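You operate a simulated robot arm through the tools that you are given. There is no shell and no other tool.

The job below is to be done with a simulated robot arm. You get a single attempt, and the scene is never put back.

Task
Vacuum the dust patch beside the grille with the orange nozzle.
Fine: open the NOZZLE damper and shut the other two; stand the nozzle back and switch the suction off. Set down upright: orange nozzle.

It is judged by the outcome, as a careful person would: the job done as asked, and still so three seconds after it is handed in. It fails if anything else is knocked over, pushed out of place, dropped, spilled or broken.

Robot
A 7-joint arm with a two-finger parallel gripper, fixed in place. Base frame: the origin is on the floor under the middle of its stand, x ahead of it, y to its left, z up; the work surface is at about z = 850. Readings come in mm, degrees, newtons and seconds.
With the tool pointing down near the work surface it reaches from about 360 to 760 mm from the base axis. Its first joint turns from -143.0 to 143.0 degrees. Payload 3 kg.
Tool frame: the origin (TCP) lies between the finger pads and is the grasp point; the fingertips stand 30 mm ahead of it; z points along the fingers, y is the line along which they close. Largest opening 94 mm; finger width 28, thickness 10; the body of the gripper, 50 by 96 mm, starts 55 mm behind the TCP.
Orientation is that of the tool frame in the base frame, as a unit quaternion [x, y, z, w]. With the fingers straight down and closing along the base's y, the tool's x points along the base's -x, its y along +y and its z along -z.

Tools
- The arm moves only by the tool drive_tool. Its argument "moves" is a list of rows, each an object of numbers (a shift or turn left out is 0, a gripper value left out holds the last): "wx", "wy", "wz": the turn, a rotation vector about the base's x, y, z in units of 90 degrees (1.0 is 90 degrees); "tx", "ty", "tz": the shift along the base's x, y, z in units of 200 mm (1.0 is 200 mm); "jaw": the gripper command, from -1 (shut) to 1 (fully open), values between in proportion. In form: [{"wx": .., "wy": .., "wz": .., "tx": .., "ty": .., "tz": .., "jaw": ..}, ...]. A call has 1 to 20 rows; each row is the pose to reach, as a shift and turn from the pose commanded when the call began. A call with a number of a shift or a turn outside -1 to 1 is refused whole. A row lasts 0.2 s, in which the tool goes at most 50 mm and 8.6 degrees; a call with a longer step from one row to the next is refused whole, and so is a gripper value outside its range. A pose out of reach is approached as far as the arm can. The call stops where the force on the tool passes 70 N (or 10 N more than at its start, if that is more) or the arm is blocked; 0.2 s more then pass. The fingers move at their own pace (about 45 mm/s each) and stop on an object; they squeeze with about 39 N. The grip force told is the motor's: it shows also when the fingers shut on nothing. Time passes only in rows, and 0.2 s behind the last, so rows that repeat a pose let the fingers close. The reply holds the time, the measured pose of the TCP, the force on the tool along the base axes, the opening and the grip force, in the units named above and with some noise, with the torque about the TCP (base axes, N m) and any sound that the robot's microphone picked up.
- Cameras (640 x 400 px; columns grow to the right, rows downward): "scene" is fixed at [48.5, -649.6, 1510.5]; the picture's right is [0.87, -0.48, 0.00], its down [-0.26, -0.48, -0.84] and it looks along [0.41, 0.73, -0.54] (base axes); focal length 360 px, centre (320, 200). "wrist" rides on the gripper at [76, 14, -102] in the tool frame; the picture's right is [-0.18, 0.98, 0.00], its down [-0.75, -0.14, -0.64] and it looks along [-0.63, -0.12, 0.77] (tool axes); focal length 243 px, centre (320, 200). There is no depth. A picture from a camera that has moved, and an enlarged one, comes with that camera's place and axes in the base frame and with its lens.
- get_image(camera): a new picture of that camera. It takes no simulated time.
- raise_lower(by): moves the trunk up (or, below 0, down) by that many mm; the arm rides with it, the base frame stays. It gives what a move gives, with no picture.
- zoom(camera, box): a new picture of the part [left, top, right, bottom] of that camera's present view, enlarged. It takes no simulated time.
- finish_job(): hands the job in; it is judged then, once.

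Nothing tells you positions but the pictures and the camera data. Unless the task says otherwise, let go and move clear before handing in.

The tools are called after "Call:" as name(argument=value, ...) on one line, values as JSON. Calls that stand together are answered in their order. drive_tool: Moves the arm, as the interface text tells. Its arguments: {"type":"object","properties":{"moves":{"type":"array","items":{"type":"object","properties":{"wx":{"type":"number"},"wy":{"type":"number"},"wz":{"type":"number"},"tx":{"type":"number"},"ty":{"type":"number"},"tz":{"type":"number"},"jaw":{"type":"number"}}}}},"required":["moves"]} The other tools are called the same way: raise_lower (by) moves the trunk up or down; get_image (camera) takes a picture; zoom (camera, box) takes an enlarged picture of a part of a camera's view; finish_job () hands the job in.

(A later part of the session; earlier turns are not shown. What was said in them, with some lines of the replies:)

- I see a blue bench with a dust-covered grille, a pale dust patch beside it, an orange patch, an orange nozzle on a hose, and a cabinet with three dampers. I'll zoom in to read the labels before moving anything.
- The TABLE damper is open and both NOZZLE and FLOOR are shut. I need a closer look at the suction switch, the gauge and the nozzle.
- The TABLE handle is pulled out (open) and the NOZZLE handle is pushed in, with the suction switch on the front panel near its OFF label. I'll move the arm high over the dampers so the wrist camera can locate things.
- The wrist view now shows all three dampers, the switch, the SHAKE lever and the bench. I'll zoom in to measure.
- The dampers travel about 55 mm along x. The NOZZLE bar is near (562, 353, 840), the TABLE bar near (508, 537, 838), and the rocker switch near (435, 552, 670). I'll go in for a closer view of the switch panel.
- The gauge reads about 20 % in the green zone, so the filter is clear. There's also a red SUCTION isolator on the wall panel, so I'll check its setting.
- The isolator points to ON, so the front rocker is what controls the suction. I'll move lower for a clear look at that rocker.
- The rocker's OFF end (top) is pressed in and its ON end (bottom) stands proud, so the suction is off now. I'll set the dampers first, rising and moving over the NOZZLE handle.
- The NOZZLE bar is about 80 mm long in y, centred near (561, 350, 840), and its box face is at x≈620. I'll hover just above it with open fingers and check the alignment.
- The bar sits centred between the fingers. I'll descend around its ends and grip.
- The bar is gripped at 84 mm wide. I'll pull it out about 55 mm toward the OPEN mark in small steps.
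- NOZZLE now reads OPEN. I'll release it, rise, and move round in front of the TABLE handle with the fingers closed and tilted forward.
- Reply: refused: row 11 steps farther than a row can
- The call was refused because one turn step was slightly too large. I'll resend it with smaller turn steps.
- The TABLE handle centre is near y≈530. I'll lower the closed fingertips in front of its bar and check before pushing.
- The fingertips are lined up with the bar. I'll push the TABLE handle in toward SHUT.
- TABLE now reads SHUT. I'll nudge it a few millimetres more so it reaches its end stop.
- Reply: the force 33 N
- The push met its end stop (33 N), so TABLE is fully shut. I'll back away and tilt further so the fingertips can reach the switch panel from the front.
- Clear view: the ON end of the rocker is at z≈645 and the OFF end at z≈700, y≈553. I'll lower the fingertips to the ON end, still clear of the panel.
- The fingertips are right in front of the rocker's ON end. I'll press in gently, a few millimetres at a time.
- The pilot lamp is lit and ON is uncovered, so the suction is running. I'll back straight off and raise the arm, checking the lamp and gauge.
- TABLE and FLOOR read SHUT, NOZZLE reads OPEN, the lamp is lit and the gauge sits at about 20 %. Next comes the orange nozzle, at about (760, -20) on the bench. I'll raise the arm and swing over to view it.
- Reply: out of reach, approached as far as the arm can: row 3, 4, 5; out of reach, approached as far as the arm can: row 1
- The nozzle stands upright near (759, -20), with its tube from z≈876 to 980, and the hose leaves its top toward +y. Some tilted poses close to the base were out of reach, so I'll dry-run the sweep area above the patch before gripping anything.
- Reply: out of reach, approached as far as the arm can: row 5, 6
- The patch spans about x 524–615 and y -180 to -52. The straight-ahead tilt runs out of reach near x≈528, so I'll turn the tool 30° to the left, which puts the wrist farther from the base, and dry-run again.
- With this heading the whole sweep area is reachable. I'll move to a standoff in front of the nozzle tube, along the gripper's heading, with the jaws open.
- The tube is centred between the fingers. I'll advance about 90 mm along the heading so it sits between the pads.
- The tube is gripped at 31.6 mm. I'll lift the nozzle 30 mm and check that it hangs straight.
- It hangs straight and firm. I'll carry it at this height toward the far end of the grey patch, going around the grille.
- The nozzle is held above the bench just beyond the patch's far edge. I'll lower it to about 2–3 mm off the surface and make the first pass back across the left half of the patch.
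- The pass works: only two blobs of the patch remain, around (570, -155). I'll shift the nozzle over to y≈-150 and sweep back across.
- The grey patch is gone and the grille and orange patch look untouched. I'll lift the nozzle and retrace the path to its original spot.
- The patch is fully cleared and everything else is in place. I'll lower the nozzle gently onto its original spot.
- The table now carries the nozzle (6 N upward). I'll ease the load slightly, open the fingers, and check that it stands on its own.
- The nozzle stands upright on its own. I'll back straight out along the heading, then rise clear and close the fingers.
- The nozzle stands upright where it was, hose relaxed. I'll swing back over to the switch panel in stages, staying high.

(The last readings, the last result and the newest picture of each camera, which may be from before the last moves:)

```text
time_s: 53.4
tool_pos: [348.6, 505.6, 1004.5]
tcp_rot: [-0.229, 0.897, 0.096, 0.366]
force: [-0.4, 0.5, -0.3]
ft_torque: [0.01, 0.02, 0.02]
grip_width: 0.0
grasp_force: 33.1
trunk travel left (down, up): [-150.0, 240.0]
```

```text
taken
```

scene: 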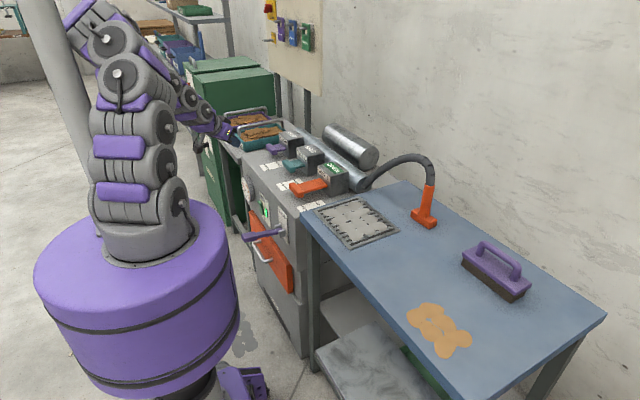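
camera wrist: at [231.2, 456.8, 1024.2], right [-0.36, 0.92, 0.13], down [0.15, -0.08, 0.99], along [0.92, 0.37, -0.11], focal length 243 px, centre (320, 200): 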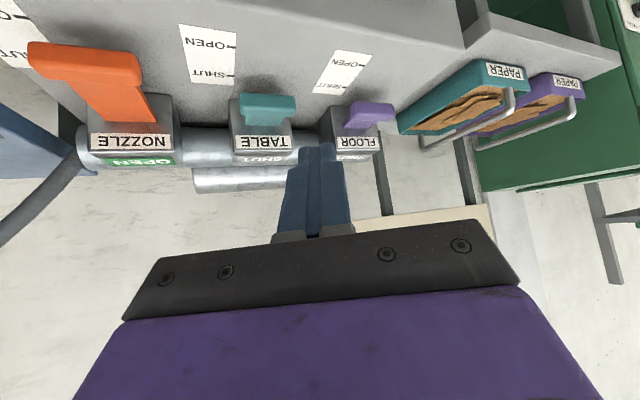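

The bench is clear, and the nozzle stands as it did at the start. I'll turn back to face the switch panel and descend to a standoff.

Call:
drive_tool(moves=[{"wz": -0.085, "ty": 0.05, "jaw": -1}, {"wz": -0.17, "ty": 0.1, "jaw": -1}, {"wz": -0.25, "ty": 0.15, "tz": -0.1, "jaw": -1}, {"wz": -0.333, "ty": 0.2125, "tz": -0.3, "jaw": -1}, {"wz": -0.333, "ty": 0.2125, "tz": -0.5, "jaw": -1}, {"wz": -0.333, "ty": 0.2125, "tz": -0.7, "jaw": -1}, {"wz": -0.333, "ty": 0.2125, "tz": -0.9, "jaw": -1}, {"wz": -0.333, "ty": 0.2125, "tz": -0.9, "jaw": -1}])

Call:
get_image(camera="wrist")

```text
time_s: 55.2
tool_pos: [340.1, 551.1, 830.6]
tcp_rot: [0.0, 0.924, 0.0, 0.383]
force: [-0.6, 1.0, 0.9]
ft_torque: [0.03, 0.0, 0.01]
grip_width: 0.1
grasp_force: 33.4
out of reach, approached as far as the arm can: row 1
trunk travel left (down, up): [-150.0, 240.0]
```

```text
taken
camera wrist: at [214.3, 565.5, 848.1], right [0.13, 0.98, 0.13], down [0.08, -0.14, 0.99], along [0.99, -0.12, -0.09], focal length 243 px, centre (320, 200)
```

wrist: 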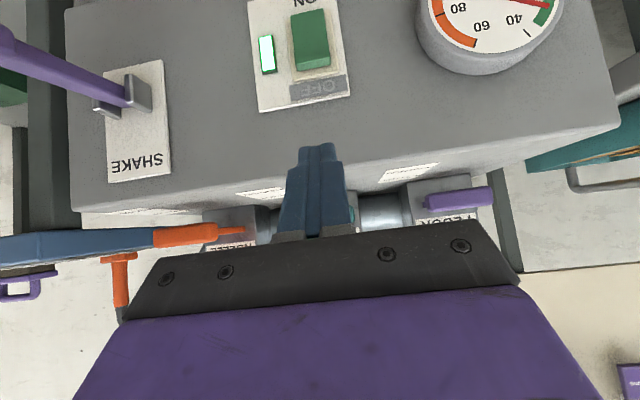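

The lamp is still lit and the OFF end of the rocker is now the raised one, at z≈700. I'll lower the fingertips in front of it.

Call:
drive_tool(moves=[{"tz": -0.2, "jaw": -1}, {"tz": -0.4, "jaw": -1}, {"tz": -0.62, "jaw": -1}, {"tx": 0.1, "tz": -0.62, "jaw": -1}, {"tx": 0.18, "tz": -0.62, "jaw": -1}])

Call:
get_image(camera="wrist")

Call:
zoom(camera="scene", box=[190, 160, 310, 250])

```text
time_s: 56.4
tool_pos: [378.5, 551.3, 706.0]
tcp_rot: [-0.001, 0.924, 0.0, 0.383]
force: [0.0, 0.2, 0.2]
ft_torque: [0.04, 0.0, -0.01]
grip_width: 0.0
grasp_force: 32.9
trunk travel left (down, up): [-150.0, 240.0]
```

```text
taken
camera wrist: at [252.1, 564.9, 725.1], right [0.13, 0.98, 0.13], down [0.08, -0.14, 0.99], along [0.99, -0.12, -0.09], focal length 243 px, centre (320, 200)
```

wrist: 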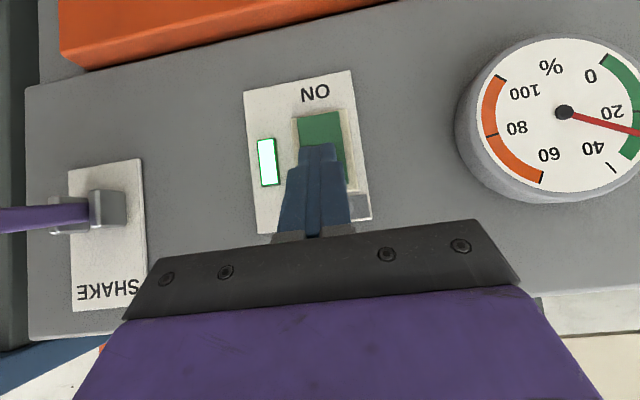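

```text
4.44 times, centred on (250, 205) of scene
camera zoom: at [48.5, -649.6, 1510.5], right [0.87, -0.48, 0.0], down [-0.26, -0.48, -0.84], along [0.41, 0.73, -0.54], focal length 1601 px, centre (631, 178)
```

zoom: 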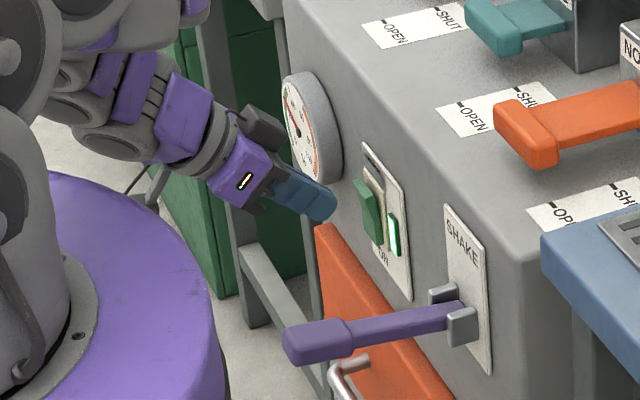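

The fingertips line up with the OFF end. I'll press in gently.

Call:
drive_tool(moves=[{"tx": 0.04, "jaw": -1}, {"tx": 0.06, "jaw": -1}, {"tx": 0.08, "jaw": -1}, {"tx": 0.1, "jaw": -1}, {"tx": 0.12, "jaw": -1}])

Call:
get_image(camera="wrist")

Call:
zoom(camera="scene", box=[190, 160, 310, 250])

```text
time_s: 57.6
tool_pos: [403.4, 551.7, 706.6]
tcp_rot: [0.0, 0.923, -0.001, 0.384]
force: [-3.4, -2.4, 0.1]
ft_torque: [0.01, -0.01, -0.04]
grip_width: 0.1
grasp_force: 33.0
trunk travel left (down, up): [-150.0, 240.0]
```

```text
taken
camera wrist: at [276.1, 565.1, 724.5], right [0.13, 0.98, 0.13], down [0.08, -0.14, 0.99], along [0.99, -0.12, -0.09], focal length 243 px, centre (320, 200)
```

wrist: 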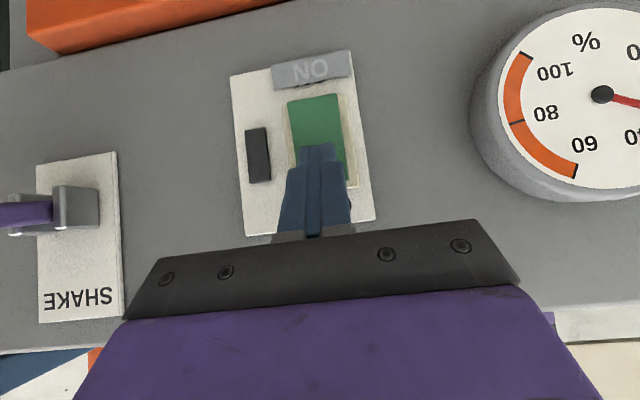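

```text
4.44 times, centred on (250, 205) of scene
camera zoom: at [48.5, -649.6, 1510.5], right [0.87, -0.48, 0.0], down [-0.26, -0.48, -0.84], along [0.41, 0.73, -0.54], focal length 1601 px, centre (631, 178)
```

zoom: 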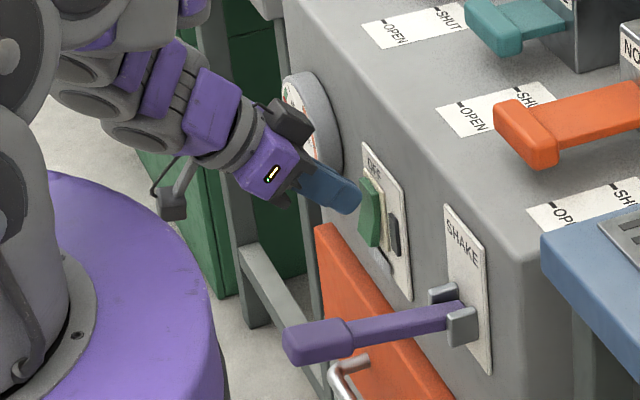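

The lamp is out and ON is covered again, so the suction is off. I'll back away and rise clear, then check everything once more.

Call:
drive_tool(moves=[{"tx": -0.1, "jaw": -1}, {"tx": -0.3, "jaw": -1}, {"tx": -0.35, "tz": 0.2, "jaw": -1}, {"tx": -0.35, "tz": 0.4, "jaw": -1}, {"tx": -0.35, "tz": 0.6, "jaw": -1}, {"tx": -0.35, "tz": 0.8, "jaw": -1}, {"tx": -0.35, "tz": 1.0, "jaw": -1}, {"tx": -0.35, "tz": 1.0, "jaw": -1}])

Call:
get_image(camera="scene")

Call:
zoom(camera="scene", box=[230, 120, 370, 240])

Call:
zoom(camera="scene", box=[300, 150, 540, 370])

Call:
get_image(camera="wrist")

```text
time_s: 59.4
tool_pos: [332.8, 550.9, 905.5]
tcp_rot: [0.0, 0.924, -0.001, 0.383]
force: [0.2, 0.7, 1.5]
ft_torque: [-0.02, -0.02, 0.0]
grip_width: 0.0
grasp_force: 33.1
trunk travel left (down, up): [-150.0, 240.0]
```

```text
taken
```

scene: 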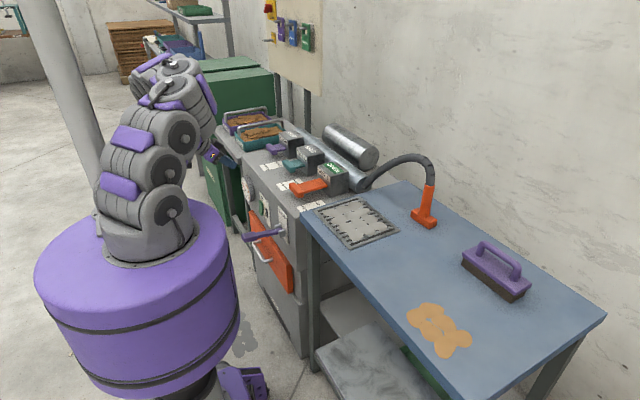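

```text
3.33 times, centred on (300, 180) of scene
camera zoom: at [48.5, -649.6, 1510.5], right [0.87, -0.48, 0.0], down [-0.26, -0.48, -0.84], along [0.41, 0.73, -0.54], focal length 1201 px, centre (387, 267)
```

zoom: 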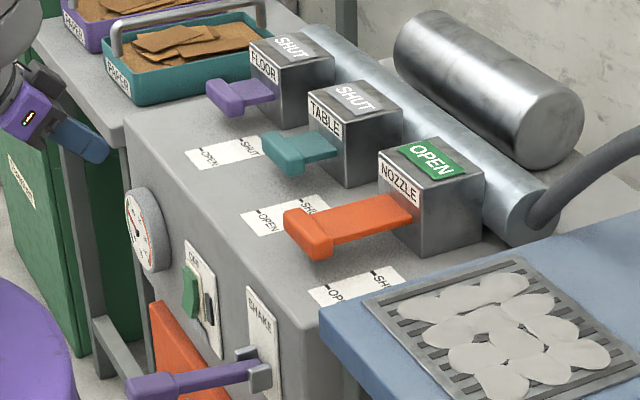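

```text
1.82 times, centred on (420, 260) of scene
camera zoom: at [48.5, -649.6, 1510.5], right [0.87, -0.48, 0.0], down [-0.26, -0.48, -0.84], along [0.41, 0.73, -0.54], focal length 655 px, centre (138, 91)
```

zoom: 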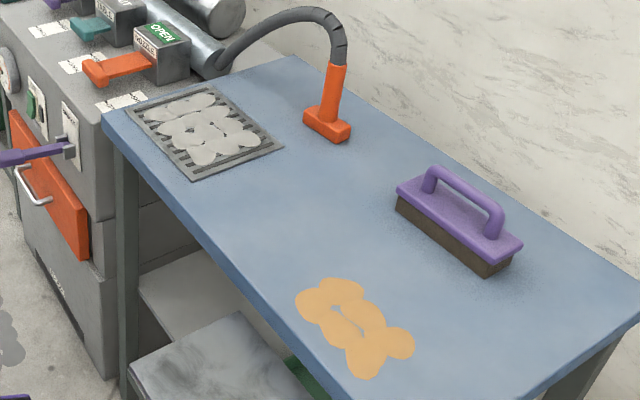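

```text
taken
camera wrist: at [206.5, 564.4, 923.9], right [0.13, 0.98, 0.13], down [0.08, -0.14, 0.99], along [0.99, -0.12, -0.1], focal length 243 px, centre (320, 200)
```

wrist: 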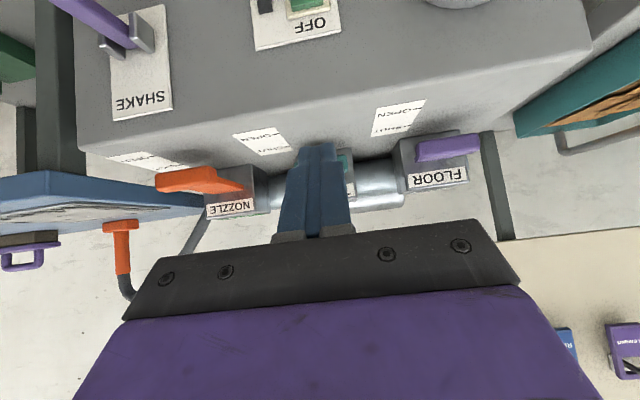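

The grey patch is gone, and the grille, orange patch and brush haven't moved. NOZZLE reads OPEN, TABLE and FLOOR read SHUT, the switch is off and the nozzle stands upright in its original place. The arm is clear, so I'm handing in.

Call:
finish_job()

```text
The job is handed in.
```

The dust patch beside the grille has been vacuumed up with the orange nozzle, and the job is handed in. I had no verdict back, but the last pictures show everything as asked:

- **Dust:** the grey patch is gone. The dust on the grille and the orange patch were left alone.
- **Dampers:** NOZZLE reads OPEN; TABLE and FLOOR read SHUT. FLOOR was already shut, so I didn't touch it.
- **Nozzle:** it stands upright on its own, back where it started.
- **Suction:** switched off at the front rocker, and its lamp is out.

Nothing else looks moved or knocked over. The arm is clear of the bench and the cabinet.
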